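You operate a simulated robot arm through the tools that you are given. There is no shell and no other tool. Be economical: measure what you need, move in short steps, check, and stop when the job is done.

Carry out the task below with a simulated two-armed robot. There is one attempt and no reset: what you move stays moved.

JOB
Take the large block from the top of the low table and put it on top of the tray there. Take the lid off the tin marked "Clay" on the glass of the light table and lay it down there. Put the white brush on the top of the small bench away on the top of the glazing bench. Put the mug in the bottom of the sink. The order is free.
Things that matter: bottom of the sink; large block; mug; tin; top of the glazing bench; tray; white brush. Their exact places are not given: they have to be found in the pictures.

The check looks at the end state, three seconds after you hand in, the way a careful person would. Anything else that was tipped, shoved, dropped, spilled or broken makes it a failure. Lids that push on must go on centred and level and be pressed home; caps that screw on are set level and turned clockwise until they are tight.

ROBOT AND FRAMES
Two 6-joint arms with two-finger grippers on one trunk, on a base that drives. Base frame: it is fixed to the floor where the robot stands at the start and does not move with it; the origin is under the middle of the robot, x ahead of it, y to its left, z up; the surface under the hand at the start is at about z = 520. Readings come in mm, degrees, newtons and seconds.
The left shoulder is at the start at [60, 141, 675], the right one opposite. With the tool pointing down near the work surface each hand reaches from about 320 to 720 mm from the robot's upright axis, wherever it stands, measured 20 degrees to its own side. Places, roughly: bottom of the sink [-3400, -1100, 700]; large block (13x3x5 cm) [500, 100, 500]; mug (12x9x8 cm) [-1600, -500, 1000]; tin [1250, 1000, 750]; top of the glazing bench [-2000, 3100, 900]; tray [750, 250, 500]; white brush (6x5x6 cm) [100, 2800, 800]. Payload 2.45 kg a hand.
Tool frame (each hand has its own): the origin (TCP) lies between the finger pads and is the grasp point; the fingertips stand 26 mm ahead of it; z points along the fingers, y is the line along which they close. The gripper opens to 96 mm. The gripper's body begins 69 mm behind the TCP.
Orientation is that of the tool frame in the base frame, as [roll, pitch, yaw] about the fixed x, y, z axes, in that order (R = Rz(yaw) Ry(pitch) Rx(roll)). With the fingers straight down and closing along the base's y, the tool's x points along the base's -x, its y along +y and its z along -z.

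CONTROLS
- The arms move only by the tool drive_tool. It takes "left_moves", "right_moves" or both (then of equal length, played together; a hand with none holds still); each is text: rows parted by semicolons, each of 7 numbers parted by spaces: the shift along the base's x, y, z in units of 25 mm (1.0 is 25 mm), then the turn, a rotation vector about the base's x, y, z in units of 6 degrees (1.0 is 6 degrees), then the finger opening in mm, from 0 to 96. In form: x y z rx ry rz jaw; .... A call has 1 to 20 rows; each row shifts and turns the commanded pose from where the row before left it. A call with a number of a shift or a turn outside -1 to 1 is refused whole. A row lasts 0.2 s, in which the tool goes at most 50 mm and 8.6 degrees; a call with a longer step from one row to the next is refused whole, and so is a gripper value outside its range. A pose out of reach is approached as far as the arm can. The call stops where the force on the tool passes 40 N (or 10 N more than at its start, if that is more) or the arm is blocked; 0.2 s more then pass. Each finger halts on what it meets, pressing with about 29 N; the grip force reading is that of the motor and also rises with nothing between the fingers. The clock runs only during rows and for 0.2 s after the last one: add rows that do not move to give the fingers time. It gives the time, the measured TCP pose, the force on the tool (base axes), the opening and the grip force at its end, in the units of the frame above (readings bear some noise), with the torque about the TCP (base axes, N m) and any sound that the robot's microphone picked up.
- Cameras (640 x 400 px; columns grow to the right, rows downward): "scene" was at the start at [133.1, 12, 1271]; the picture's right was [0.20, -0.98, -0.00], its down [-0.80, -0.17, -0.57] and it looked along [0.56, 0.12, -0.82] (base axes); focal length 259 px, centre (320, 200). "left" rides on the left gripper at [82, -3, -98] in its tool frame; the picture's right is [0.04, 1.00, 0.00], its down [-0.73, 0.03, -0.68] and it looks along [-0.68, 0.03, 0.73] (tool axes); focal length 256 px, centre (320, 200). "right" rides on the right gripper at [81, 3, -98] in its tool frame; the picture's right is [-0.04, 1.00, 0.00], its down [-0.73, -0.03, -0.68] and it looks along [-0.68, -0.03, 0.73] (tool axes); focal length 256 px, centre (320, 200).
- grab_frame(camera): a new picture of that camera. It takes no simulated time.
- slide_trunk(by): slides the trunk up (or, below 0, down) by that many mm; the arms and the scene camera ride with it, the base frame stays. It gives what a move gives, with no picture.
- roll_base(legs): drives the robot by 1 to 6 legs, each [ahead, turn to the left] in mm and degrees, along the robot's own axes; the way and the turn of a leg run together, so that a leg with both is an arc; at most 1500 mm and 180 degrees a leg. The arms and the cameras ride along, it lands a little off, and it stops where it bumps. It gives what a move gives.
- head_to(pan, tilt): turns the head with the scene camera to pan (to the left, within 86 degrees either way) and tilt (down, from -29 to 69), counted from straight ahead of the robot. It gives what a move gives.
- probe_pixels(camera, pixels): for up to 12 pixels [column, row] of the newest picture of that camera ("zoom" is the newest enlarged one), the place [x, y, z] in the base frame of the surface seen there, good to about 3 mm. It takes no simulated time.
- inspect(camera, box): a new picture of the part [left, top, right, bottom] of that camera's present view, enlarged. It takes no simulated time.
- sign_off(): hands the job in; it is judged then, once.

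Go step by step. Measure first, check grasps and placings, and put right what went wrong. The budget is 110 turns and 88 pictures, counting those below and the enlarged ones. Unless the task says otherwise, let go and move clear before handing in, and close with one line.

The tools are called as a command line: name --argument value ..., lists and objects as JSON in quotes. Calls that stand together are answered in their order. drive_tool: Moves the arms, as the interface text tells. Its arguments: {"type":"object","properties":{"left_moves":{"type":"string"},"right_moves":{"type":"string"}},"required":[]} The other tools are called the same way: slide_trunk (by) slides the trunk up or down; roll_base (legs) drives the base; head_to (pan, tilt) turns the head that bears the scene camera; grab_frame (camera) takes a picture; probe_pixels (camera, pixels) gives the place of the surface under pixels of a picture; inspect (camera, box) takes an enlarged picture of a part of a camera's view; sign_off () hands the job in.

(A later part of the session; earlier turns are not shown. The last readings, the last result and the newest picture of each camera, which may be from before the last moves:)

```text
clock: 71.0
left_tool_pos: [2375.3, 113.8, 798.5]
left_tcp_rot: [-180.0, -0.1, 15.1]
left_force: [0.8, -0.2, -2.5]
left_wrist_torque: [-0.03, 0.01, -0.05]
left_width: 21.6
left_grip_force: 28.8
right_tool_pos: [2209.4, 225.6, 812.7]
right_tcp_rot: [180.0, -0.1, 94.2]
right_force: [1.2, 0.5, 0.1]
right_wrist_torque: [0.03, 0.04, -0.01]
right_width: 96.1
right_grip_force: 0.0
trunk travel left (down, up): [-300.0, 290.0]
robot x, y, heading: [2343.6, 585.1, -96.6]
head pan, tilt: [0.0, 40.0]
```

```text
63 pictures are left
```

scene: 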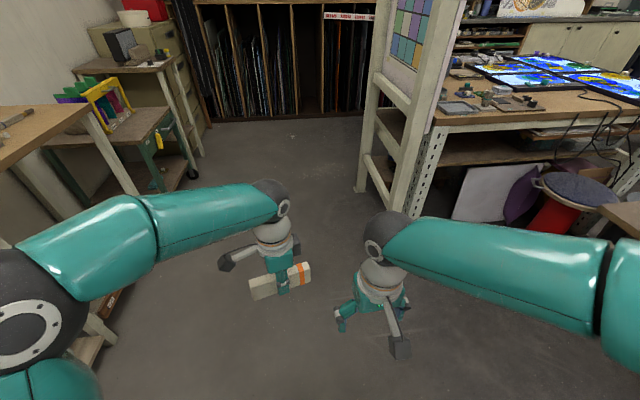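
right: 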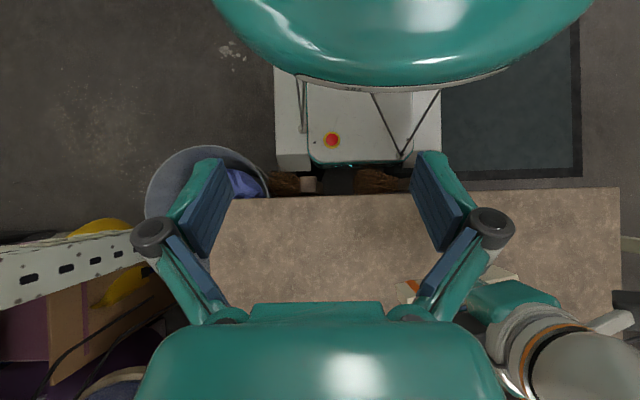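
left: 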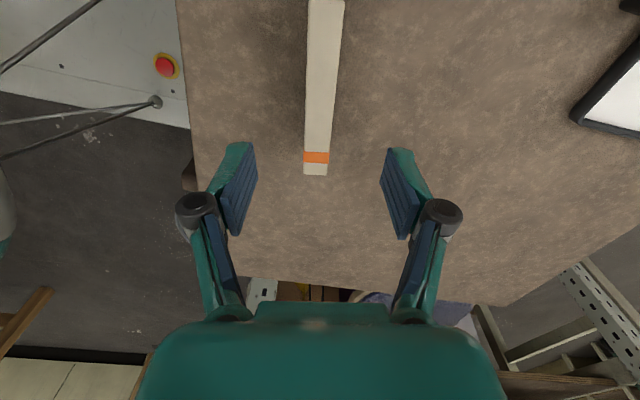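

Blocked again at -96.8°. I need to see what's beside and behind on both sides.

head_to --pan 86 --tilt 45

grab_frame --camera "scene"

probe_pixels --camera "scene" --pixels '[[20, 200], [60, 300], [100, 150], [200, 150], [100, 380], [320, 200], [20, 100], [200, 300]]'

head_to --pan -86 --tilt 45

grab_frame --camera "scene"

probe_pixels --camera "scene" --pixels '[[620, 200], [580, 300], [540, 150], [440, 150], [540, 380], [320, 200], [620, 100], [440, 300]]'

```text
clock: 72.6
left_tool_pos: [2374.9, 112.1, 798.6]
left_tcp_rot: [-180.0, -0.1, 15.1]
left_force: [0.3, 0.4, -1.3]
left_wrist_torque: [-0.03, -0.01, 0.0]
left_width: 21.9
left_grip_force: 28.8
right_tool_pos: [2209.1, 225.9, 813.2]
right_tcp_rot: [179.9, 0.0, 94.2]
right_force: [0.6, 1.2, -0.4]
right_wrist_torque: [-0.01, -0.03, -0.01]
right_width: 96.0
right_grip_force: 0.0
trunk travel left (down, up): [-300.0, 290.0]
robot x, y, heading: [2345.4, 584.7, -96.5]
head pan, tilt: [85.9, 45.0]
```

```text
62 pictures are left
```

scene: 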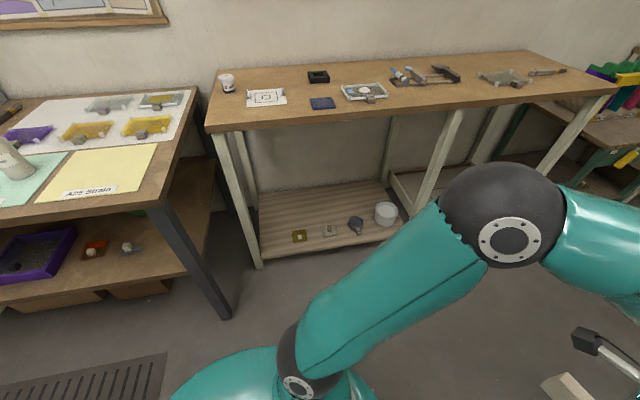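

```text
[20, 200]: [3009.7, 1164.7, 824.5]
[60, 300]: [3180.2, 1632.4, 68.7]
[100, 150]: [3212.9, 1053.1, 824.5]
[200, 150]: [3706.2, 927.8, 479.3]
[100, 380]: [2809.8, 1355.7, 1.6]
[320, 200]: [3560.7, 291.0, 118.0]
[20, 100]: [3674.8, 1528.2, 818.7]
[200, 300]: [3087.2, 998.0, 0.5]
```

```text
clock: 75.2
left_tool_pos: [2373.6, 113.4, 799.0]
left_tcp_rot: [-179.9, -0.1, 15.1]
left_force: [0.4, 0.6, -2.7]
left_wrist_torque: [-0.04, 0.0, 0.01]
left_width: 21.5
left_grip_force: 29.1
right_tool_pos: [2210.4, 226.1, 813.0]
right_tcp_rot: [179.9, -0.1, 94.3]
right_force: [-0.6, -0.6, 0.5]
right_wrist_torque: [-0.03, 0.04, -0.01]
right_width: 96.0
right_grip_force: 0.0
trunk travel left (down, up): [-300.0, 290.0]
robot x, y, heading: [2346.5, 588.5, -96.6]
head pan, tilt: [-85.9, 45.0]
```

```text
61 pictures are left
```

scene: 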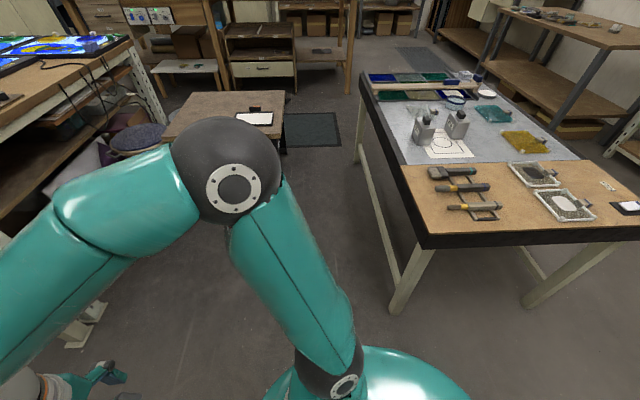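

```text
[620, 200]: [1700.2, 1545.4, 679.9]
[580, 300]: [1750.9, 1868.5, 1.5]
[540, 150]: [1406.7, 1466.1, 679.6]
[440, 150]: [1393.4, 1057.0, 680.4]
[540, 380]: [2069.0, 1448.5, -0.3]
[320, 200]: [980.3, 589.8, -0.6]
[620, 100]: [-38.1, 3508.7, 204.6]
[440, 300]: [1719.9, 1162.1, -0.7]
```

Nothing stands near; the "blocks" seem to come from accumulated drift in big turns (~60 mm). I'll turn in smaller calls.

roll_base --legs '[[0, -35]]'

roll_base --legs '[[0, -28]]'

```text
clock: 77.4
left_tool_pos: [2101.8, 181.1, 798.8]
left_tcp_rot: [-179.9, -0.3, -19.8]
left_force: [0.4, 0.3, -1.6]
left_wrist_torque: [-0.02, 0.0, -0.01]
left_width: 21.4
left_grip_force: 29.3
right_tool_pos: [2028.8, 367.7, 811.9]
right_tcp_rot: [179.8, -0.2, 59.4]
right_force: [-0.8, -0.3, 0.1]
right_wrist_torque: [0.0, 0.01, -0.03]
right_width: 96.0
right_grip_force: 0.1
trunk travel left (down, up): [-300.0, 290.0]
robot x, y, heading: [2364.8, 568.8, -131.2]
head pan, tilt: [-85.9, 45.0]
```

```text
clock: 79.4
left_tool_pos: [1945.5, 348.5, 799.2]
left_tcp_rot: [-179.8, -0.3, -47.7]
left_force: [-0.3, -0.4, -2.4]
left_wrist_torque: [0.03, 0.0, -0.02]
left_width: 21.6
left_grip_force: 28.9
right_tool_pos: [1969.1, 546.4, 814.2]
right_tcp_rot: [179.8, -0.1, 31.5]
right_force: [0.4, -0.6, -0.1]
right_wrist_torque: [-0.03, 0.04, -0.01]
right_width: 96.1
right_grip_force: 0.0
trunk travel left (down, up): [-300.0, 290.0]
robot x, y, heading: [2366.0, 553.5, -159.1]
head pan, tilt: [-85.9, 45.0]
```

Now at heading -159°. Driving 1090 mm toward the far side of the low table, then squaring up to heading 180°.

roll_base --legs '[[1090, 0]]'

roll_base --legs '[[0, -21]]'

head_to --pan 0 --tilt 55

grab_frame --camera "scene"

```text
clock: 85.0
left_tool_pos: [940.8, -38.7, 799.6]
left_tcp_rot: [-179.9, -0.2, -47.3]
left_force: [0.1, -0.6, -1.1]
left_wrist_torque: [0.0, -0.04, 0.03]
left_width: 21.4
left_grip_force: 28.5
right_tool_pos: [963.3, 158.3, 813.4]
right_tcp_rot: [179.9, -0.1, 31.8]
right_force: [0.3, -0.4, 0.1]
right_wrist_torque: [-0.01, 0.0, 0.01]
right_width: 96.0
right_grip_force: 0.0
trunk travel left (down, up): [-300.0, 290.0]
robot x, y, heading: [1365.2, 166.2, -158.8]
head pan, tilt: [-85.9, 45.0]
```

```text
clock: 86.6
left_tool_pos: [895.3, 124.2, 799.2]
left_tcp_rot: [-179.8, -0.2, -68.3]
left_force: [0.0, 0.3, -1.8]
left_wrist_torque: [0.02, -0.02, 0.01]
left_width: 21.5
left_grip_force: 29.0
right_tool_pos: [987.2, 301.5, 812.1]
right_tcp_rot: [179.9, -0.1, 10.8]
right_force: [0.1, -0.2, -0.4]
right_wrist_torque: [0.05, -0.01, 0.01]
right_width: 95.8
right_grip_force: 0.0
trunk travel left (down, up): [-300.0, 290.0]
robot x, y, heading: [1361.8, 147.7, -179.5]
head pan, tilt: [-85.9, 45.0]
```

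```text
clock: 88.2
left_tool_pos: [895.4, 124.2, 799.8]
left_tcp_rot: [-179.8, -0.1, -68.3]
left_force: [1.0, -0.1, -1.9]
left_wrist_torque: [0.01, -0.01, -0.02]
left_width: 21.6
left_grip_force: 29.1
right_tool_pos: [987.6, 301.9, 814.2]
right_tcp_rot: [179.9, -0.1, 10.8]
right_force: [0.2, -0.8, -0.6]
right_wrist_torque: [-0.01, -0.01, -0.01]
right_width: 95.8
right_grip_force: 0.0
trunk travel left (down, up): [-300.0, 290.0]
robot x, y, heading: [1361.8, 148.4, -179.8]
head pan, tilt: [0.0, 55.0]
```

```text
60 pictures are left
```

scene: 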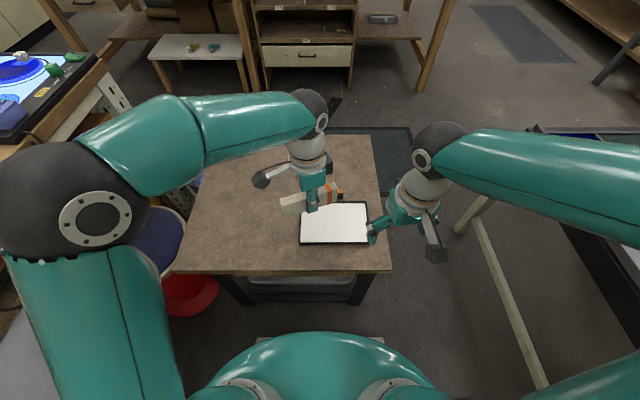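

The tray is in view at (333,222). Measuring it in the present frame.

probe_pixels --camera "scene" --pixels '[[335, 222], [304, 208], [363, 205], [368, 238], [303, 241], [340, 240], [310, 225], [362, 220], [345, 192]]'

grab_frame --camera "left"

```text
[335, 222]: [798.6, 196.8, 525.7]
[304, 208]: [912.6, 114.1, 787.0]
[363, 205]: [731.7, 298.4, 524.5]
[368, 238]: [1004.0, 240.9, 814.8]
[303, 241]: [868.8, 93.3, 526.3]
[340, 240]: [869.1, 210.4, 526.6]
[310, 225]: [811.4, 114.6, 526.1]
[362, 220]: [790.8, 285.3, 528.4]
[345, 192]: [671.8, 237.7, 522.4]
```

```text
59 pictures are left
```

left: 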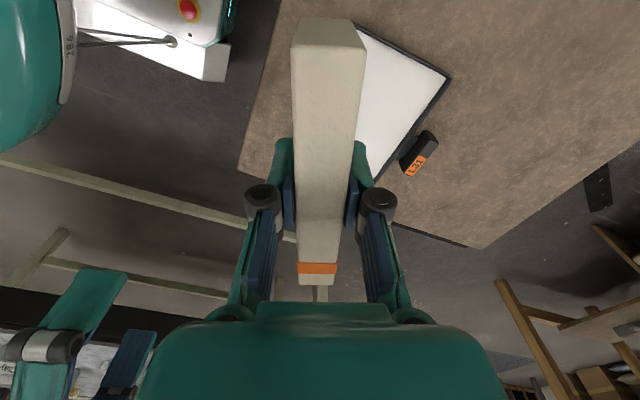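

Tray centre (792,192), tilted ~6°. Moving the block above it, turned to match the tray.

drive_tool --left_moves "-0.518 0.339 -0.8 0 0 -0.328 0;-0.518 0.339 -0.8 0 0 -0.328 0;-0.518 0.339 -0.8 0 0 -0.328 0;-0.518 0.339 -0.8 0 0 -0.328 0;-0.518 0.339 -0.8 0 0 -0.328 0;-0.518 0.339 -0.8 0 0 -0.328 0;-0.518 0.339 -0.8 0 0 -0.328 0;-0.518 0.339 -0.8 0 0 -0.328 0;0 0 0 0 0 0 0"

grab_frame --camera "left"

```text
clock: 90.2
left_tool_pos: [791.0, 192.3, 639.8]
left_tcp_rot: [-179.8, -0.2, -84.0]
left_force: [0.0, -0.4, -2.0]
left_wrist_torque: [-0.01, 0.04, -0.01]
left_width: 21.5
left_grip_force: 28.9
right_tool_pos: [987.9, 302.7, 814.1]
right_tcp_rot: [179.9, -0.2, 10.7]
right_force: [0.7, -0.4, 0.2]
right_wrist_torque: [-0.01, 0.02, -0.01]
right_width: 96.1
right_grip_force: 0.2
trunk travel left (down, up): [-300.0, 290.0]
robot x, y, heading: [1360.3, 148.8, -179.8]
head pan, tilt: [0.0, 55.0]
```

```text
58 pictures are left
```

left: 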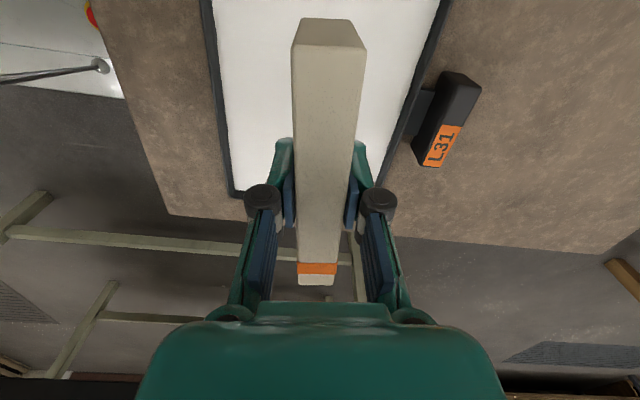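

The block is centred over the tray and parallel. Lowering to z≈559, then small steps to contact.

drive_tool --left_moves "0 0 -0.8 0 0 0 0;0 0 -0.8 0 0 0 0;0 0 -0.8 0 0 0 0;0 0 -0.5 0 0 0 0;0 0 -0.3 0 0 0 0;0 0 -0.06 0 0 0 0;0 0 0 0 0 0 0"

```text
clock: 91.8
left_tool_pos: [791.2, 191.8, 558.5]
left_tcp_rot: [-179.8, -0.2, -84.1]
left_force: [0.0, -0.3, -2.0]
left_wrist_torque: [-0.01, -0.01, 0.0]
left_width: 21.4
left_grip_force: 28.8
right_tool_pos: [987.6, 301.6, 814.5]
right_tcp_rot: [179.9, -0.1, 10.8]
right_force: [-0.2, 0.1, 0.1]
right_wrist_torque: [0.01, -0.03, -0.05]
right_width: 96.4
right_grip_force: 0.2
trunk travel left (down, up): [-300.0, 290.0]
robot x, y, heading: [1359.1, 146.3, -179.6]
head pan, tilt: [0.0, 55.0]
```

drive_tool --left_moves "0 0 -0.06 0 0 0 0;0 0 -0.06 0 0 0 0;0 0 0 0 0 0 0"

```text
clock: 92.6
left_tool_pos: [791.6, 191.8, 556.2]
left_tcp_rot: [-179.8, -0.2, -83.9]
left_force: [-0.1, -1.0, -1.3]
left_wrist_torque: [0.02, 0.06, -0.03]
left_width: 21.3
left_grip_force: 28.7
right_tool_pos: [988.0, 301.5, 814.4]
right_tcp_rot: [179.9, 0.0, 10.7]
right_force: [0.3, -0.5, -0.1]
right_wrist_torque: [-0.03, 0.0, 0.02]
right_width: 96.2
right_grip_force: 0.1
trunk travel left (down, up): [-300.0, 290.0]
robot x, y, heading: [1361.3, 151.1, -179.7]
head pan, tilt: [0.0, 55.0]
```

drive_tool --left_moves "0 0 -0.06 0 0 0 0;0 0 -0.06 0 0 0 0;0 0 0 0 0 0 0"

```text
clock: 93.4
left_tool_pos: [791.6, 192.5, 554.5]
left_tcp_rot: [180.0, 0.1, -84.0]
left_force: [2.3, -0.6, 16.0]
left_wrist_torque: [0.38, -0.05, -0.03]
left_width: 21.6
left_grip_force: 28.9
right_tool_pos: [988.0, 301.2, 816.4]
right_tcp_rot: [179.8, 0.0, 10.8]
right_force: [0.1, 0.0, -0.4]
right_wrist_torque: [0.0, -0.02, 0.03]
right_width: 96.3
right_grip_force: 0.1
trunk travel left (down, up): [-300.0, 290.0]
robot x, y, heading: [1361.6, 148.4, -179.8]
head pan, tilt: [0.0, 55.0]
```

Contact (16 N). Releasing and rising straight up.

drive_tool --left_moves "0 0 0.04 0 0 0 30;0 0 0 0 0 0 45;0 0 0 0 0 0 60;0 0 0 0 0 0 60;0 0 0.5 0 0 0 60;0 0 1 0 0 0 60;0 0 1 0 0 0 60;0 0 1 0 0 0 60;0 0 1 0 0 0 60;0 0 1 0 0 0 60;0 0 1 0 0 0 60;0 0 1 0 0 0 60;0 0 1 0 0 0 60;0 0 1 0 0 0 60;0.8 0 1 0 0 0 60;0.8 0 0 0 0 0 60;0.8 0 0 0 0 0 60"

grab_frame --camera "left"

```text
clock: 97.0
left_tool_pos: [851.8, 192.3, 816.6]
left_tcp_rot: [-179.9, -0.1, -84.0]
left_force: [-0.6, 0.9, -0.9]
left_wrist_torque: [0.0, -0.02, 0.02]
left_width: 59.8
left_grip_force: 0.1
right_tool_pos: [988.4, 301.6, 814.8]
right_tcp_rot: [179.8, -0.1, 10.8]
right_force: [0.8, -0.3, -0.6]
right_wrist_torque: [0.01, 0.02, 0.01]
right_width: 95.9
right_grip_force: 0.0
trunk travel left (down, up): [-300.0, 290.0]
robot x, y, heading: [1362.3, 147.0, -179.7]
head pan, tilt: [0.0, 55.0]
```

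```text
57 pictures are left
```

left: 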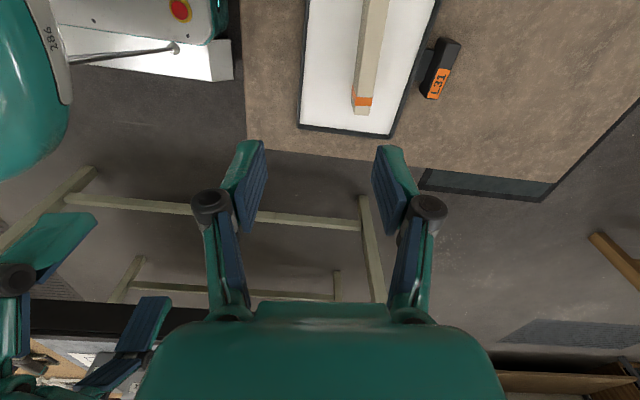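

The block lies well on the tray. Now raising both hands and turning right in steps to face the light table.

drive_tool --left_moves "0 0 1 0 0 0 96;0 0 1 0 0 0 96;0 0 1 0 0 0 96;0 0 1 0 0 0 96" --right_moves "0 0 1 0 0 0 96;0 0 1 0 0 0 96;0 0 1 0 0 0 96;0 0 1 0 0 0 96"

roll_base --legs '[[0, -30]]'

roll_base --legs '[[0, -30]]'

roll_base --legs '[[0, -30]]'

```text
clock: 98.0
left_tool_pos: [852.6, 191.5, 914.3]
left_tcp_rot: [-179.8, -0.2, -84.0]
left_force: [-0.1, -0.3, 0.0]
left_wrist_torque: [-0.02, -0.02, 0.0]
left_width: 95.9
left_grip_force: 0.1
right_tool_pos: [987.8, 301.3, 915.1]
right_tcp_rot: [179.9, 0.1, 10.8]
right_force: [0.4, 0.7, 0.4]
right_wrist_torque: [0.05, 0.03, 0.0]
right_width: 96.2
right_grip_force: 0.1
trunk travel left (down, up): [-300.0, 290.0]
robot x, y, heading: [1359.5, 146.4, -179.6]
head pan, tilt: [0.0, 55.0]
```

```text
clock: 100.1
left_tool_pos: [942.2, 440.6, 915.0]
left_tcp_rot: [-179.8, -0.1, -113.9]
left_force: [0.1, 0.4, 0.3]
left_wrist_torque: [-0.03, -0.02, -0.03]
left_width: 95.9
left_grip_force: 0.2
right_tool_pos: [1115.9, 465.8, 915.1]
right_tcp_rot: [179.9, -0.1, -19.0]
right_force: [0.3, -0.4, 0.1]
right_wrist_torque: [-0.03, 0.0, -0.02]
right_width: 96.2
right_grip_force: 0.1
trunk travel left (down, up): [-300.0, 290.0]
robot x, y, heading: [1352.1, 129.5, 150.0]
head pan, tilt: [0.0, 55.0]
```

```text
clock: 102.1
left_tool_pos: [1129.4, 597.9, 920.4]
left_tcp_rot: [179.8, 0.4, -141.5]
left_force: [0.5, 0.3, 0.5]
left_wrist_torque: [-0.02, -0.04, -0.04]
left_width: 96.0
left_grip_force: 0.0
right_tool_pos: [1303.4, 539.6, 916.1]
right_tcp_rot: [179.9, 0.1, -47.7]
right_force: [-0.4, 0.4, 0.3]
right_wrist_torque: [0.02, -0.01, 0.0]
right_width: 96.0
right_grip_force: 0.0
trunk travel left (down, up): [-300.0, 290.0]
robot x, y, heading: [1338.2, 121.8, 121.4]
head pan, tilt: [0.0, 55.0]
stopped in leg 1: the robot was blocked; the commanded pose is now the measured one
```

```text
clock: 103.6
left_tool_pos: [1276.0, 641.9, 935.9]
left_tcp_rot: [178.9, 2.0, -158.9]
left_force: [-0.1, -0.2, 0.6]
left_wrist_torque: [-0.03, -0.01, 0.0]
left_width: 95.8
left_grip_force: 0.0
right_tool_pos: [1441.5, 526.1, 915.9]
right_tcp_rot: [179.9, -0.1, -67.1]
right_force: [0.3, 0.6, 0.6]
right_wrist_torque: [-0.01, 0.01, -0.02]
right_width: 96.0
right_grip_force: 0.0
trunk travel left (down, up): [-300.0, 290.0]
robot x, y, heading: [1319.9, 119.0, 102.1]
head pan, tilt: [0.0, 55.0]
stopped in leg 1: the robot was blocked; the commanded pose is now the measured one
```

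Blocked twice and the left hand was nudged up (z 936, tilted 2°). Something touches the left arm; looking there.

head_to --pan 60 --tilt 40

grab_frame --camera "scene"

head_to --pan -50 --tilt 45

grab_frame --camera "scene"

```text
clock: 104.9
left_tool_pos: [1277.0, 642.1, 937.8]
left_tcp_rot: [178.9, 1.8, -158.9]
left_force: [-0.7, 0.8, 0.3]
left_wrist_torque: [-0.01, 0.02, -0.03]
left_width: 95.9
left_grip_force: 0.2
right_tool_pos: [1443.1, 526.6, 917.3]
right_tcp_rot: [179.9, 0.0, -67.2]
right_force: [0.5, 0.0, 0.7]
right_wrist_torque: [0.01, -0.02, 0.0]
right_width: 96.0
right_grip_force: 0.1
trunk travel left (down, up): [-300.0, 290.0]
robot x, y, heading: [1322.6, 119.1, 101.9]
head pan, tilt: [60.0, 40.0]
```

```text
56 pictures are left
```

scene: 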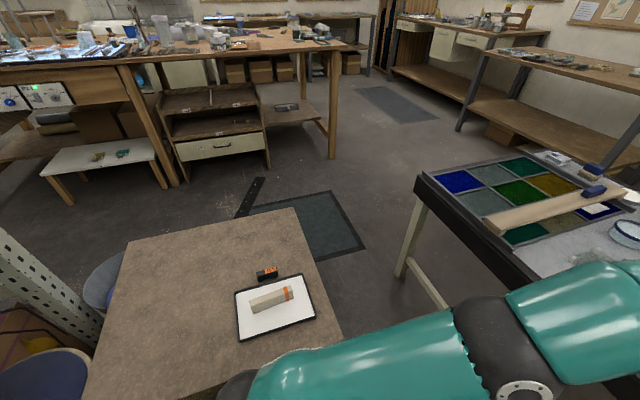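

```text
clock: 106.8
left_tool_pos: [1277.6, 642.8, 935.3]
left_tcp_rot: [179.0, 2.0, -159.0]
left_force: [0.3, -0.8, -0.8]
left_wrist_torque: [0.03, -0.02, -0.02]
left_width: 96.3
left_grip_force: 0.2
right_tool_pos: [1442.8, 526.9, 916.6]
right_tcp_rot: [179.9, 0.1, -67.1]
right_force: [0.2, 1.2, 0.6]
right_wrist_torque: [0.0, -0.03, -0.03]
right_width: 96.0
right_grip_force: 0.0
trunk travel left (down, up): [-300.0, 290.0]
robot x, y, heading: [1324.0, 117.1, 101.7]
head pan, tilt: [-50.0, 45.0]
```

```text
55 pictures are left
```

scene: 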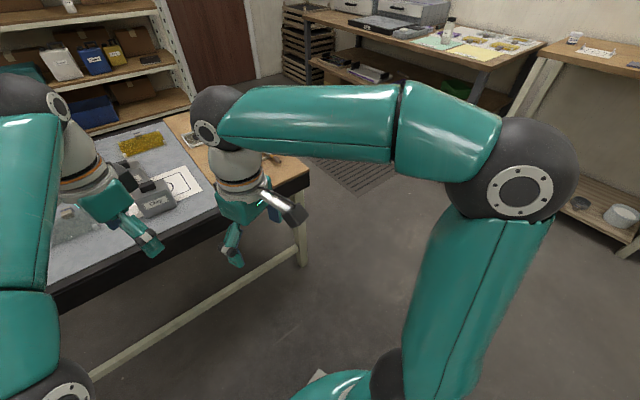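

No contact visible in front; the rear (pointing toward y<0) is the likely culprit. Looking right-rear.

head_to --pan -86 --tilt 55

grab_frame --camera "scene"

probe_pixels --camera "scene" --pixels '[[620, 100], [620, 200], [620, 300], [560, 150], [560, 250], [500, 100], [600, 380], [500, 200], [320, 200]]'

head_to --pan 86 --tilt 55

grab_frame --camera "scene"

probe_pixels --camera "scene" --pixels '[[20, 100], [20, 200], [20, 300], [80, 150], [80, 250], [140, 200], [40, 380], [140, 300], [320, 200]]'

```text
clock: 107.8
left_tool_pos: [1277.8, 642.5, 935.3]
left_tcp_rot: [179.0, 1.9, -159.0]
left_force: [0.2, 0.5, 0.0]
left_wrist_torque: [-0.01, 0.02, 0.01]
left_width: 95.9
left_grip_force: 0.0
right_tool_pos: [1442.7, 526.4, 917.4]
right_tcp_rot: [179.9, 0.0, -67.1]
right_force: [0.1, -1.0, -0.3]
right_wrist_torque: [-0.01, -0.02, 0.01]
right_width: 96.3
right_grip_force: 0.0
trunk travel left (down, up): [-300.0, 290.0]
robot x, y, heading: [1322.8, 117.0, 102.0]
head pan, tilt: [-85.9, 55.0]
```

```text
54 pictures are left
```

scene: 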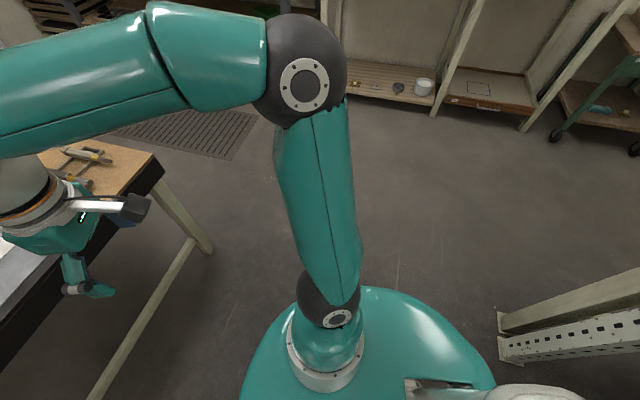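

```text
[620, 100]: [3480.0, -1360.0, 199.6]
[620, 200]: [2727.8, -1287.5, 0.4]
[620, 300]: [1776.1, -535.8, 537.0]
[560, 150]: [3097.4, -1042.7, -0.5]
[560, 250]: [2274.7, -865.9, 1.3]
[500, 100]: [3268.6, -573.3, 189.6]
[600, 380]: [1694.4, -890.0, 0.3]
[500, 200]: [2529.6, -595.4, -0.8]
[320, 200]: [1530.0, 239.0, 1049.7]
```

```text
clock: 110.4
left_tool_pos: [1278.2, 640.4, 936.0]
left_tcp_rot: [179.0, 1.8, -159.0]
left_force: [-0.2, -0.5, 0.1]
left_wrist_torque: [-0.04, -0.02, -0.01]
left_width: 95.9
left_grip_force: 0.1
right_tool_pos: [1443.2, 525.8, 917.1]
right_tcp_rot: [179.9, 0.0, -67.1]
right_force: [-0.1, -0.7, -0.3]
right_wrist_torque: [-0.04, -0.01, 0.02]
right_width: 96.1
right_grip_force: 0.1
trunk travel left (down, up): [-300.0, 290.0]
robot x, y, heading: [1320.1, 117.1, 101.8]
head pan, tilt: [85.9, 55.0]
```

```text
53 pictures are left
```

scene: 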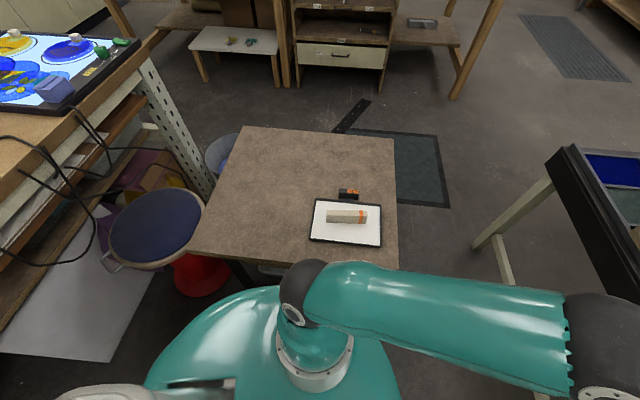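

```text
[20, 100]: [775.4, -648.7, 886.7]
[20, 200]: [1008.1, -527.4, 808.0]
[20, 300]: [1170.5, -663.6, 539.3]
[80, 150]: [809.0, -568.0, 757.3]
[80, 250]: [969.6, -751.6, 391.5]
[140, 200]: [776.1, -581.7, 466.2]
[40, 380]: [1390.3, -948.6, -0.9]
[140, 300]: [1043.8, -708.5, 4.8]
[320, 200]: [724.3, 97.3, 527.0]
```

The white post frame at about (1650..1776, -540) is right behind, so the rear had no swing room. Driving ahead 330 mm first, then finishing the turn.

roll_base --legs '[[320, 0]]'

roll_base --legs '[[0, -12]]'

head_to --pan 0 --tilt 50

grab_frame --camera "scene"

```text
clock: 112.6
left_tool_pos: [1211.6, 955.9, 936.4]
left_tcp_rot: [179.0, 1.9, -158.9]
left_force: [0.1, 0.3, 0.7]
left_wrist_torque: [0.04, 0.0, 0.02]
left_width: 96.0
left_grip_force: 0.1
right_tool_pos: [1376.9, 840.0, 917.4]
right_tcp_rot: [180.0, -0.1, -67.2]
right_force: [-0.4, 0.5, 0.0]
right_wrist_torque: [-0.04, -0.01, -0.03]
right_width: 96.2
right_grip_force: 0.0
trunk travel left (down, up): [-300.0, 290.0]
robot x, y, heading: [1257.0, 430.2, 101.8]
head pan, tilt: [85.9, 55.0]
```

```text
clock: 113.8
left_tool_pos: [1275.7, 961.2, 942.1]
left_tcp_rot: [178.7, 2.6, -166.3]
left_force: [0.1, 0.1, 0.0]
left_wrist_torque: [0.02, 0.01, 0.02]
left_width: 96.1
left_grip_force: 0.1
right_tool_pos: [1435.5, 815.0, 917.8]
right_tcp_rot: [179.8, 0.1, -76.1]
right_force: [-0.5, -0.9, -0.3]
right_wrist_torque: [0.0, -0.04, -0.01]
right_width: 96.0
right_grip_force: 0.1
trunk travel left (down, up): [-300.0, 290.0]
robot x, y, heading: [1247.4, 428.9, 93.0]
head pan, tilt: [85.9, 55.0]
stopped in leg 1: the robot was blocked; the commanded pose is now the measured one
```

```text
clock: 115.3
left_tool_pos: [1277.0, 961.4, 942.4]
left_tcp_rot: [178.7, 2.5, -166.3]
left_force: [-0.6, -0.5, -0.3]
left_wrist_torque: [-0.03, 0.0, -0.02]
left_width: 96.0
left_grip_force: 0.1
right_tool_pos: [1437.5, 815.3, 919.3]
right_tcp_rot: [179.9, 0.1, -76.0]
right_force: [0.0, -0.2, -0.2]
right_wrist_torque: [-0.03, -0.02, -0.01]
right_width: 95.9
right_grip_force: 0.1
trunk travel left (down, up): [-300.0, 290.0]
robot x, y, heading: [1249.7, 431.7, 93.1]
head pan, tilt: [0.0, 50.0]
```

```text
52 pictures are left
```

scene: 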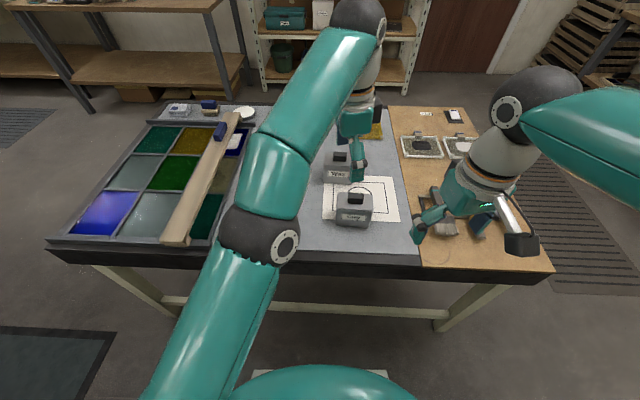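

The left hand hangs right near the Clay tin (355,208) — safely above. I'll look closely at the tin and its cap.

inspect --camera "scene" --box '[305, 150, 405, 235]'

grab_frame --camera "left"

```text
4.71 times, centred on (355, 192) of scene
```

zoom: 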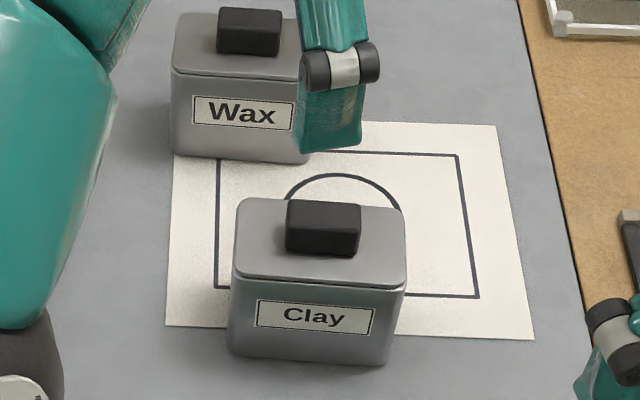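

```text
50 pictures are left
```

left: 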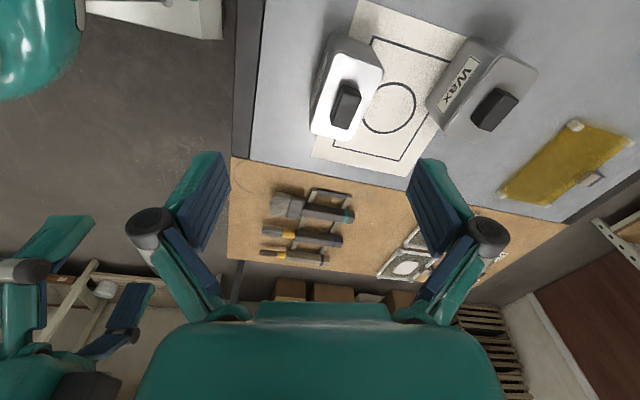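

A rectangular lid with a black knob. Measuring the knob and lid.

probe_pixels --camera "zoom" --pixels '[[290, 205], [358, 208], [288, 230], [356, 235], [322, 218], [322, 245], [245, 205], [402, 212], [238, 270], [402, 280], [315, 350], [250, 300]]'

probe_pixels --camera "left" --pixels '[[346, 82], [336, 126], [362, 88], [352, 128], [348, 100], [318, 130], [345, 38], [380, 60], [285, 60], [300, 100], [420, 20], [270, 120]]'

```text
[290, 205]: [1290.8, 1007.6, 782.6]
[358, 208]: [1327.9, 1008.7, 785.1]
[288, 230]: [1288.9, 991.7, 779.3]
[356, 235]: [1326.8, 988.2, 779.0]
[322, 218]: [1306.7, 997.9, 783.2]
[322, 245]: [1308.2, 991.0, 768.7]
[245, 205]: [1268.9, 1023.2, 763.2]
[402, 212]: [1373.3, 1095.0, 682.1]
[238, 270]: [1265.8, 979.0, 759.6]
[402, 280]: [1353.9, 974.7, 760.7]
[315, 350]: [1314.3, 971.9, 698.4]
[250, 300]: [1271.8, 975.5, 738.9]
```

```text
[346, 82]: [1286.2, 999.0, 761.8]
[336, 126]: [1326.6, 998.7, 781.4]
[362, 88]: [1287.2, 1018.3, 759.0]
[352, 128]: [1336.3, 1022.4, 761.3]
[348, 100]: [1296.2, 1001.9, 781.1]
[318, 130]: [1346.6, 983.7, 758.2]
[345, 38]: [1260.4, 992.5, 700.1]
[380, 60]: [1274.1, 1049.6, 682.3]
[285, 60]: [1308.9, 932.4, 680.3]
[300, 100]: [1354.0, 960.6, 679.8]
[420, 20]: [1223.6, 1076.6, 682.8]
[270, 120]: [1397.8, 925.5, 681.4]
```

Knob: x 1290–1328, y 988–1009, top z 783; lid top z 760. I'll level the left hand over it, closing along y.

drive_tool --left_moves "0.256 0.292 -0.66 -0.062 0.07 -0.456 96;0.256 0.292 -0.66 -0.062 0.07 -0.456 80;0.256 0.292 -0.66 -0.062 0.07 -0.456 60;0.256 0.292 -0.66 -0.062 0.07 -0.456 50;0.256 0.292 -0.66 -0.062 0.07 -0.456 46;0 0 0 0 0 0 46;0 0 0 0 0 0 46"

grab_frame --camera "left"

```text
clock: 117.0
left_tool_pos: [1295.8, 991.3, 861.2]
left_tcp_rot: [-180.0, 0.8, -179.0]
left_force: [1.1, -0.3, 0.9]
left_wrist_torque: [-0.04, 0.0, 0.01]
left_width: 46.0
left_grip_force: 0.0
left hand out of reach, approached as far as the arm can: row 3, 5
right_tool_pos: [1437.6, 815.7, 917.2]
right_tcp_rot: [179.8, 0.0, -76.2]
right_force: [-0.9, -0.5, 0.5]
right_wrist_torque: [-0.03, 0.03, -0.01]
right_width: 96.0
right_grip_force: 0.0
trunk travel left (down, up): [-300.0, 290.0]
robot x, y, heading: [1247.7, 426.8, 93.3]
head pan, tilt: [0.0, 50.0]
```

```text
49 pictures are left
```

left: 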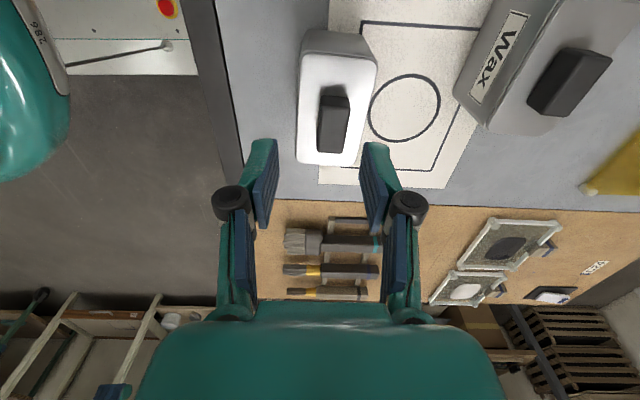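

The hand falls short because the shoulder is too low (675) for this height. Raising the trunk by 200 mm helps.

slide_trunk --by 200

drive_tool --left_moves "0.13 0.07 -0.9 0 -0.03 -0.04 46;0.13 0.07 -0.9 0 -0.03 -0.04 46;0.13 0.07 -0.9 0 -0.03 -0.04 46;0.13 0.07 -0.9 0 -0.03 -0.04 46;0 0 -0.9 0 0 0 46;0 0 -0.9 0 0 0 46;0 0 -0.9 0 0 0 46;0 0 -0.9 0 0 0 46;0 0 0 0 0 0 46;0 0 0 0 0 0 46"

grab_frame --camera "left"

```text
clock: 119.1
left_tool_pos: [1295.7, 991.8, 1053.3]
left_tcp_rot: [-179.4, 0.4, -178.8]
left_force: [-0.6, 0.2, -0.8]
left_wrist_torque: [0.01, 0.01, -0.02]
left_width: 45.9
left_grip_force: 0.1
right_tool_pos: [1438.2, 816.5, 1119.3]
right_tcp_rot: [179.9, -0.1, -76.1]
right_force: [-0.6, 0.0, 0.3]
right_wrist_torque: [-0.01, 0.0, 0.03]
right_width: 96.0
right_grip_force: 0.0
trunk travel left (down, up): [-500.0, 90.0]
robot x, y, heading: [1247.3, 430.5, 93.1]
head pan, tilt: [0.0, 50.0]
```

```text
clock: 121.3
left_tool_pos: [1318.7, 994.7, 875.9]
left_tcp_rot: [-179.7, 1.0, 179.0]
left_force: [0.2, 0.3, 1.0]
left_wrist_torque: [-0.01, 0.0, -0.01]
left_width: 45.8
left_grip_force: 0.1
right_tool_pos: [1438.4, 816.1, 1118.7]
right_tcp_rot: [179.9, 0.1, -76.1]
right_force: [0.1, -0.5, 0.7]
right_wrist_torque: [-0.05, 0.03, 0.02]
right_width: 96.1
right_grip_force: 0.0
trunk travel left (down, up): [-500.0, 90.0]
robot x, y, heading: [1250.8, 428.5, 93.2]
head pan, tilt: [0.0, 50.0]
```

```text
48 pictures are left
```

left: 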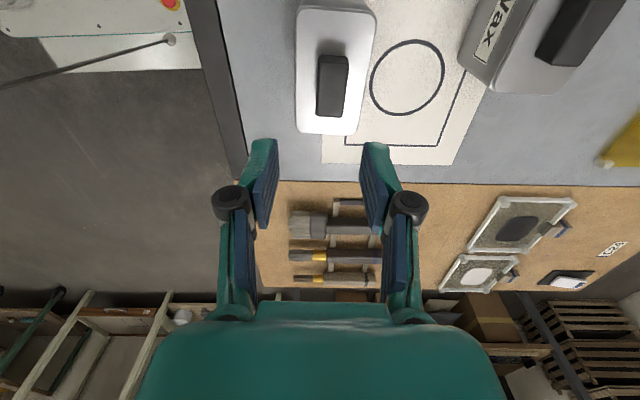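

Now it moves freely. I'll re-measure the knob and the free glass strip in front of the tin.

probe_pixels --camera "left" --pixels '[[333, 85], [320, 60], [345, 60], [320, 112], [344, 114], [245, 60], [260, 20], [270, 120], [298, 120], [375, 20], [300, 20], [240, 130]]'

```text
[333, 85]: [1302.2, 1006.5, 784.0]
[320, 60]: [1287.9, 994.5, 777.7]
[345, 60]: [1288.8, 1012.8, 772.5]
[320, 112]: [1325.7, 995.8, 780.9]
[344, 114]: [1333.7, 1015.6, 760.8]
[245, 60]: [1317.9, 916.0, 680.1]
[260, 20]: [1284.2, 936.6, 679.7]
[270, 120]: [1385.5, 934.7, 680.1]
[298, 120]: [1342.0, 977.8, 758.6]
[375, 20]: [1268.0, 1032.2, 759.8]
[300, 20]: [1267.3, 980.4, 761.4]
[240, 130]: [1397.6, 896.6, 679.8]
```

Knob centre ≈ (1308, 1002). Aligning, descending to z≈790 (tips just above the lid), and gripping.

drive_tool --left_moves "-0.43 0.29 0 0 0.17 0.17 46;0 0 -0.86 0 0 0 46;0 0 -0.86 0 0 0 46;0 0 -0.86 0 0 0 46;0 0 -0.8 0 0 0 46;0 0 0 0 0 0 46;0 0 0 0 0 0 46"

grab_frame --camera "left"

```text
clock: 122.9
left_tool_pos: [1308.0, 1002.7, 789.3]
left_tcp_rot: [-179.7, 0.1, -179.9]
left_force: [-0.2, 0.2, 0.5]
left_wrist_torque: [0.0, 0.0, 0.02]
left_width: 46.1
left_grip_force: 0.1
right_tool_pos: [1438.0, 815.8, 1118.4]
right_tcp_rot: [179.9, 0.0, -76.1]
right_force: [0.2, -0.3, 1.0]
right_wrist_torque: [-0.01, -0.01, 0.01]
right_width: 96.0
right_grip_force: 0.1
trunk travel left (down, up): [-500.0, 90.0]
robot x, y, heading: [1248.1, 430.1, 93.0]
head pan, tilt: [0.0, 50.0]
```

```text
47 pictures are left
```

left: 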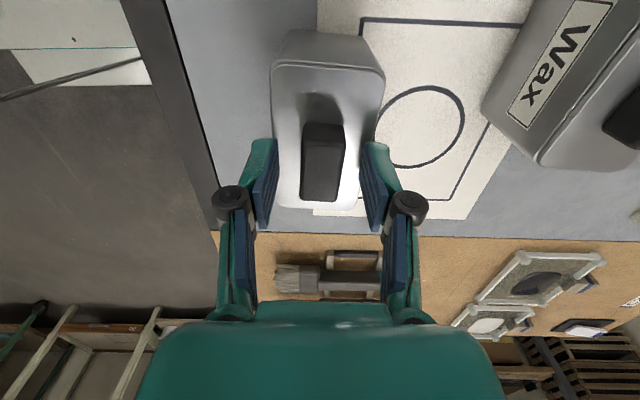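

The knob is centred between the fingers (cols 302–345). Gripping and lifting gently.

drive_tool --left_moves "0 0 0 0 0 0 0;0 0 0 0 0 0 0;0 0 0 0 0 0 0;0 0 0.3 0 0 0 0;0 0 0.4 0 0 0 0;0 0 0.5 0 0 0 0;0 0 0.6 0 0 0 0;0 0 0.8 0 0 0 0;0 0 0 0 0 0 0"

grab_frame --camera "left"

grab_frame --camera "scene"

```text
clock: 124.9
left_tool_pos: [1308.0, 1001.8, 856.9]
left_tcp_rot: [-179.7, 0.0, -179.9]
left_force: [-0.5, 0.6, -0.3]
left_wrist_torque: [-0.02, -0.04, -0.02]
left_width: 20.7
left_grip_force: 29.3
right_tool_pos: [1437.2, 816.2, 1118.2]
right_tcp_rot: [179.9, 0.0, -76.1]
right_force: [0.1, 0.3, -0.3]
right_wrist_torque: [0.02, 0.04, -0.02]
right_width: 96.0
right_grip_force: 0.1
trunk travel left (down, up): [-500.0, 90.0]
robot x, y, heading: [1254.8, 431.1, 93.3]
head pan, tilt: [0.0, 50.0]
heard: snap
```

```text
46 pictures are left
```

left: 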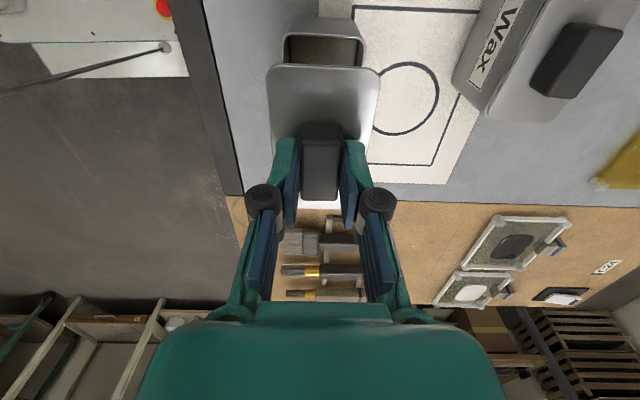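

```text
45 pictures are left
```

scene: 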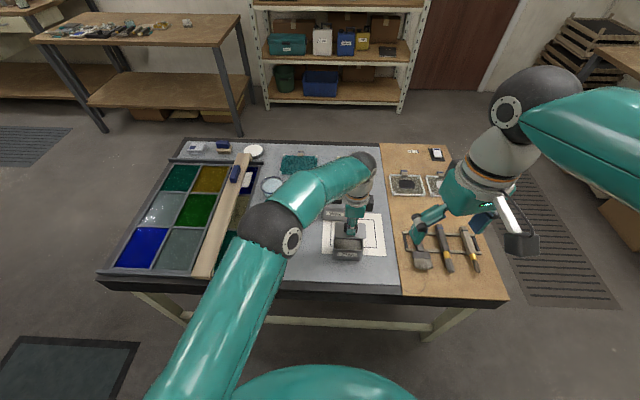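

The lid snapped off cleanly. I'll lay it on the clear glass strip in front of the tin at (1310, 933).

drive_tool --left_moves "0 -0.9 0 0 0 0 0;0.1 -0.9 0 0 0 0 0;0 -0.98 0 0 0 0 0;0 0 -0.9 0 0 0 0;0 0 -0.9 0 0 0 0;0 0 -0.9 0 0 0 0;0 0 -0.9 0 0 0 0;0 0 -0.9 0 0 0 0;0 0 -0.4 0 0 0 0;0 0 0 0 0 0 0"

grab_frame --camera "left"

```text
clock: 127.1
left_tool_pos: [1310.6, 931.8, 733.5]
left_tcp_rot: [-179.7, 0.0, -179.8]
left_force: [0.1, -0.4, -0.2]
left_wrist_torque: [-0.01, 0.0, 0.0]
left_width: 21.0
left_grip_force: 28.7
right_tool_pos: [1438.1, 816.0, 1118.8]
right_tcp_rot: [179.9, -0.1, -76.1]
right_force: [0.7, -0.2, -0.5]
right_wrist_torque: [0.02, 0.0, 0.04]
right_width: 96.0
right_grip_force: 0.1
trunk travel left (down, up): [-500.0, 90.0]
robot x, y, heading: [1246.1, 432.4, 93.3]
head pan, tilt: [0.0, 50.0]
```

```text
44 pictures are left
```

left: 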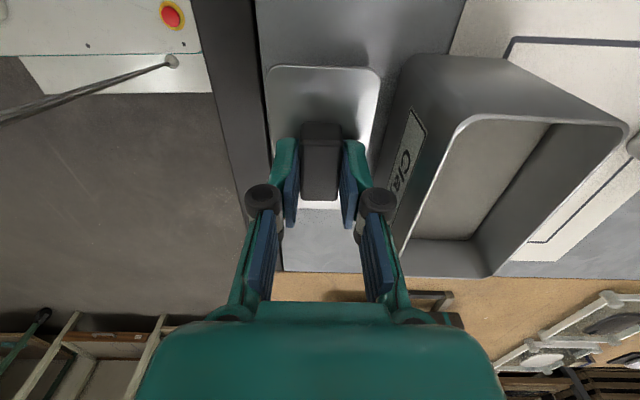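

Placed well between the border and the tin. Lowering in small steps to contact.

drive_tool --left_moves "0 0 -0.15 0 0 0 0;0 0 -0.1 0 0 0 0;0 0 -0.1 0 0 0 0;0 0 -0.1 0 0 0 0;0 0 0 0 0 0 0"

```text
clock: 128.3
left_tool_pos: [1309.9, 931.9, 721.1]
left_tcp_rot: [-179.6, 0.0, -179.8]
left_force: [-1.3, 0.4, 0.0]
left_wrist_torque: [0.01, -0.01, 0.02]
left_width: 20.8
left_grip_force: 29.6
right_tool_pos: [1437.1, 815.5, 1118.3]
right_tcp_rot: [179.9, 0.0, -76.1]
right_force: [-0.7, 0.7, -0.2]
right_wrist_torque: [-0.01, -0.02, -0.01]
right_width: 96.1
right_grip_force: 0.1
trunk travel left (down, up): [-500.0, 90.0]
robot x, y, heading: [1248.2, 430.7, 93.0]
head pan, tilt: [0.0, 50.0]
```

drive_tool --left_moves "0 0 -0.08 0 0 0 0;0 0 -0.08 0 0 0 0;0 0 -0.08 0 0 0 0;0 0 -0.08 0 0 0 0;0 0 0 0 0 0 0"

```text
clock: 129.5
left_tool_pos: [1310.5, 931.7, 717.2]
left_tcp_rot: [179.9, 0.1, -179.8]
left_force: [0.3, -2.9, 35.5]
left_wrist_torque: [-0.06, 0.0, 0.01]
left_width: 21.0
left_grip_force: 29.1
right_tool_pos: [1437.4, 814.1, 1119.9]
right_tcp_rot: [179.8, 0.1, -76.1]
right_force: [0.3, -0.1, -0.6]
right_wrist_torque: [-0.01, 0.02, 0.0]
right_width: 95.9
right_grip_force: 0.2
trunk travel left (down, up): [-500.0, 90.0]
robot x, y, heading: [1247.9, 430.5, 92.7]
head pan, tilt: [0.0, 50.0]
```

Seated. Easing off, opening a little, and rising clear.

drive_tool --left_moves "0 0 0.1 0 0 0 21;0 0 0 0 0 0 36;0 0 0 0 0 0 40;0 0 0 0 0 0 40;0 0 0.5 0 0 0 40;0 0 1 0 0 0 40;0 0 1 0 0 0 40;0 0 1 0 0 0 40;0 0 1 0 0 0 40;0 0 1 0 0 0 40;0 0 1 0 0 0 60;0 0 1 0 0 0 96;0 0 1 0 0 0 96;0 0 1 0 0 0 96;0 0 1 0 0 0 96;-1 -0.3 1 0 0 0 96;-1 -0.3 1 0 0 0 96;-1 -0.3 1 0 0 0 96;-1 -0.3 0 0 0 0 96;-1 -0.3 0 0 0 0 96"

drive_tool --left_moves "-1 -0.3 0 0 0 0 96;-1 -0.3 0 0 0 0 96;-1 -0.3 0 0 0 0 96;-1 -0.3 0 0 0 0 96;-1 -0.3 0 0 0 0 96"

grab_frame --camera "scene"

```text
clock: 133.7
left_tool_pos: [1184.5, 895.2, 1055.5]
left_tcp_rot: [-179.7, 0.0, -179.9]
left_force: [0.5, 0.2, 0.1]
left_wrist_torque: [0.03, 0.02, -0.02]
left_width: 96.0
left_grip_force: 0.1
right_tool_pos: [1438.4, 815.1, 1118.6]
right_tcp_rot: [180.0, 0.0, -76.1]
right_force: [-0.5, 0.0, 0.2]
right_wrist_torque: [0.01, -0.04, -0.02]
right_width: 95.9
right_grip_force: 0.1
trunk travel left (down, up): [-500.0, 90.0]
robot x, y, heading: [1248.2, 429.2, 93.0]
head pan, tilt: [0.0, 50.0]
```

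```text
clock: 134.9
left_tool_pos: [1060.0, 857.4, 1055.5]
left_tcp_rot: [-179.7, 0.0, -180.0]
left_force: [-0.5, 0.2, -0.3]
left_wrist_torque: [-0.02, -0.04, 0.02]
left_width: 95.6
left_grip_force: 0.1
right_tool_pos: [1438.4, 814.4, 1119.1]
right_tcp_rot: [-180.0, 0.0, -76.2]
right_force: [0.1, 0.0, 0.0]
right_wrist_torque: [-0.01, -0.02, -0.01]
right_width: 95.9
right_grip_force: 0.0
trunk travel left (down, up): [-500.0, 90.0]
robot x, y, heading: [1248.4, 429.5, 93.0]
head pan, tilt: [0.0, 50.0]
```

```text
43 pictures are left
```

scene: 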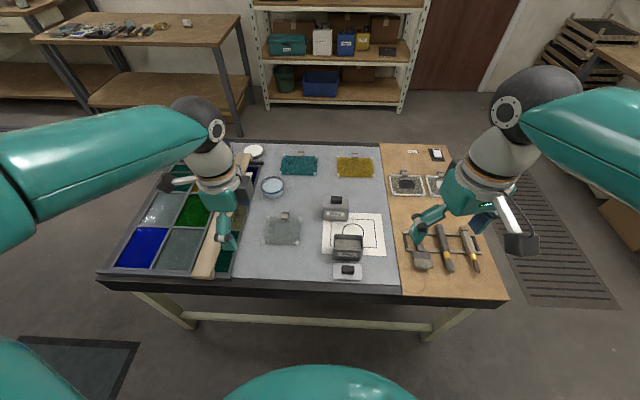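

The lid lies flat at (347,271) and the tin stands open and upright. Now to the brush: leave by the open side (turn left, back out east, then north round the light table's end).

roll_base --legs '[[0, 27], [-200, 0]]'

roll_base --legs '[[0, 30]]'

roll_base --legs '[[0, 30]]'

```text
clock: 138.0
left_tool_pos: [988.8, 550.7, 1054.7]
left_tcp_rot: [-179.7, 0.0, -152.9]
left_force: [-0.4, 0.0, -0.2]
left_wrist_torque: [0.01, 0.08, 0.02]
left_width: 96.0
left_grip_force: 0.1
right_tool_pos: [1343.5, 684.4, 1119.8]
right_tcp_rot: [179.8, 0.1, -49.2]
right_force: [0.2, 0.1, 0.5]
right_wrist_torque: [0.0, 0.08, 0.03]
right_width: 96.1
right_grip_force: 0.0
trunk travel left (down, up): [-500.0, 90.0]
robot x, y, heading: [1359.5, 262.3, 120.0]
head pan, tilt: [0.0, 50.0]
```

```text
clock: 140.1
left_tool_pos: [889.3, 331.0, 1055.2]
left_tcp_rot: [-179.6, 0.0, -122.9]
left_force: [-0.7, -1.2, 0.1]
left_wrist_torque: [-0.01, -0.02, 0.0]
left_width: 96.2
left_grip_force: 0.1
right_tool_pos: [1129.2, 622.6, 1119.2]
right_tcp_rot: [179.9, 0.0, -19.1]
right_force: [0.2, 0.3, -0.8]
right_wrist_torque: [-0.01, -0.03, 0.0]
right_width: 96.0
right_grip_force: 0.1
trunk travel left (down, up): [-500.0, 90.0]
robot x, y, heading: [1363.6, 274.0, 149.9]
head pan, tilt: [0.0, 50.0]
```

```text
clock: 142.1
left_tool_pos: [924.6, 88.0, 1054.9]
left_tcp_rot: [-179.6, 0.0, -93.2]
left_force: [-0.3, -0.8, -0.2]
left_wrist_torque: [-0.03, 0.03, 0.01]
left_width: 96.1
left_grip_force: 0.0
right_tool_pos: [987.0, 462.4, 1119.3]
right_tcp_rot: [179.8, 0.0, 10.5]
right_force: [1.0, 0.4, 0.8]
right_wrist_torque: [0.0, -0.02, 0.03]
right_width: 96.1
right_grip_force: 0.1
trunk travel left (down, up): [-500.0, 90.0]
robot x, y, heading: [1363.2, 298.1, 179.4]
head pan, tilt: [0.0, 50.0]
```

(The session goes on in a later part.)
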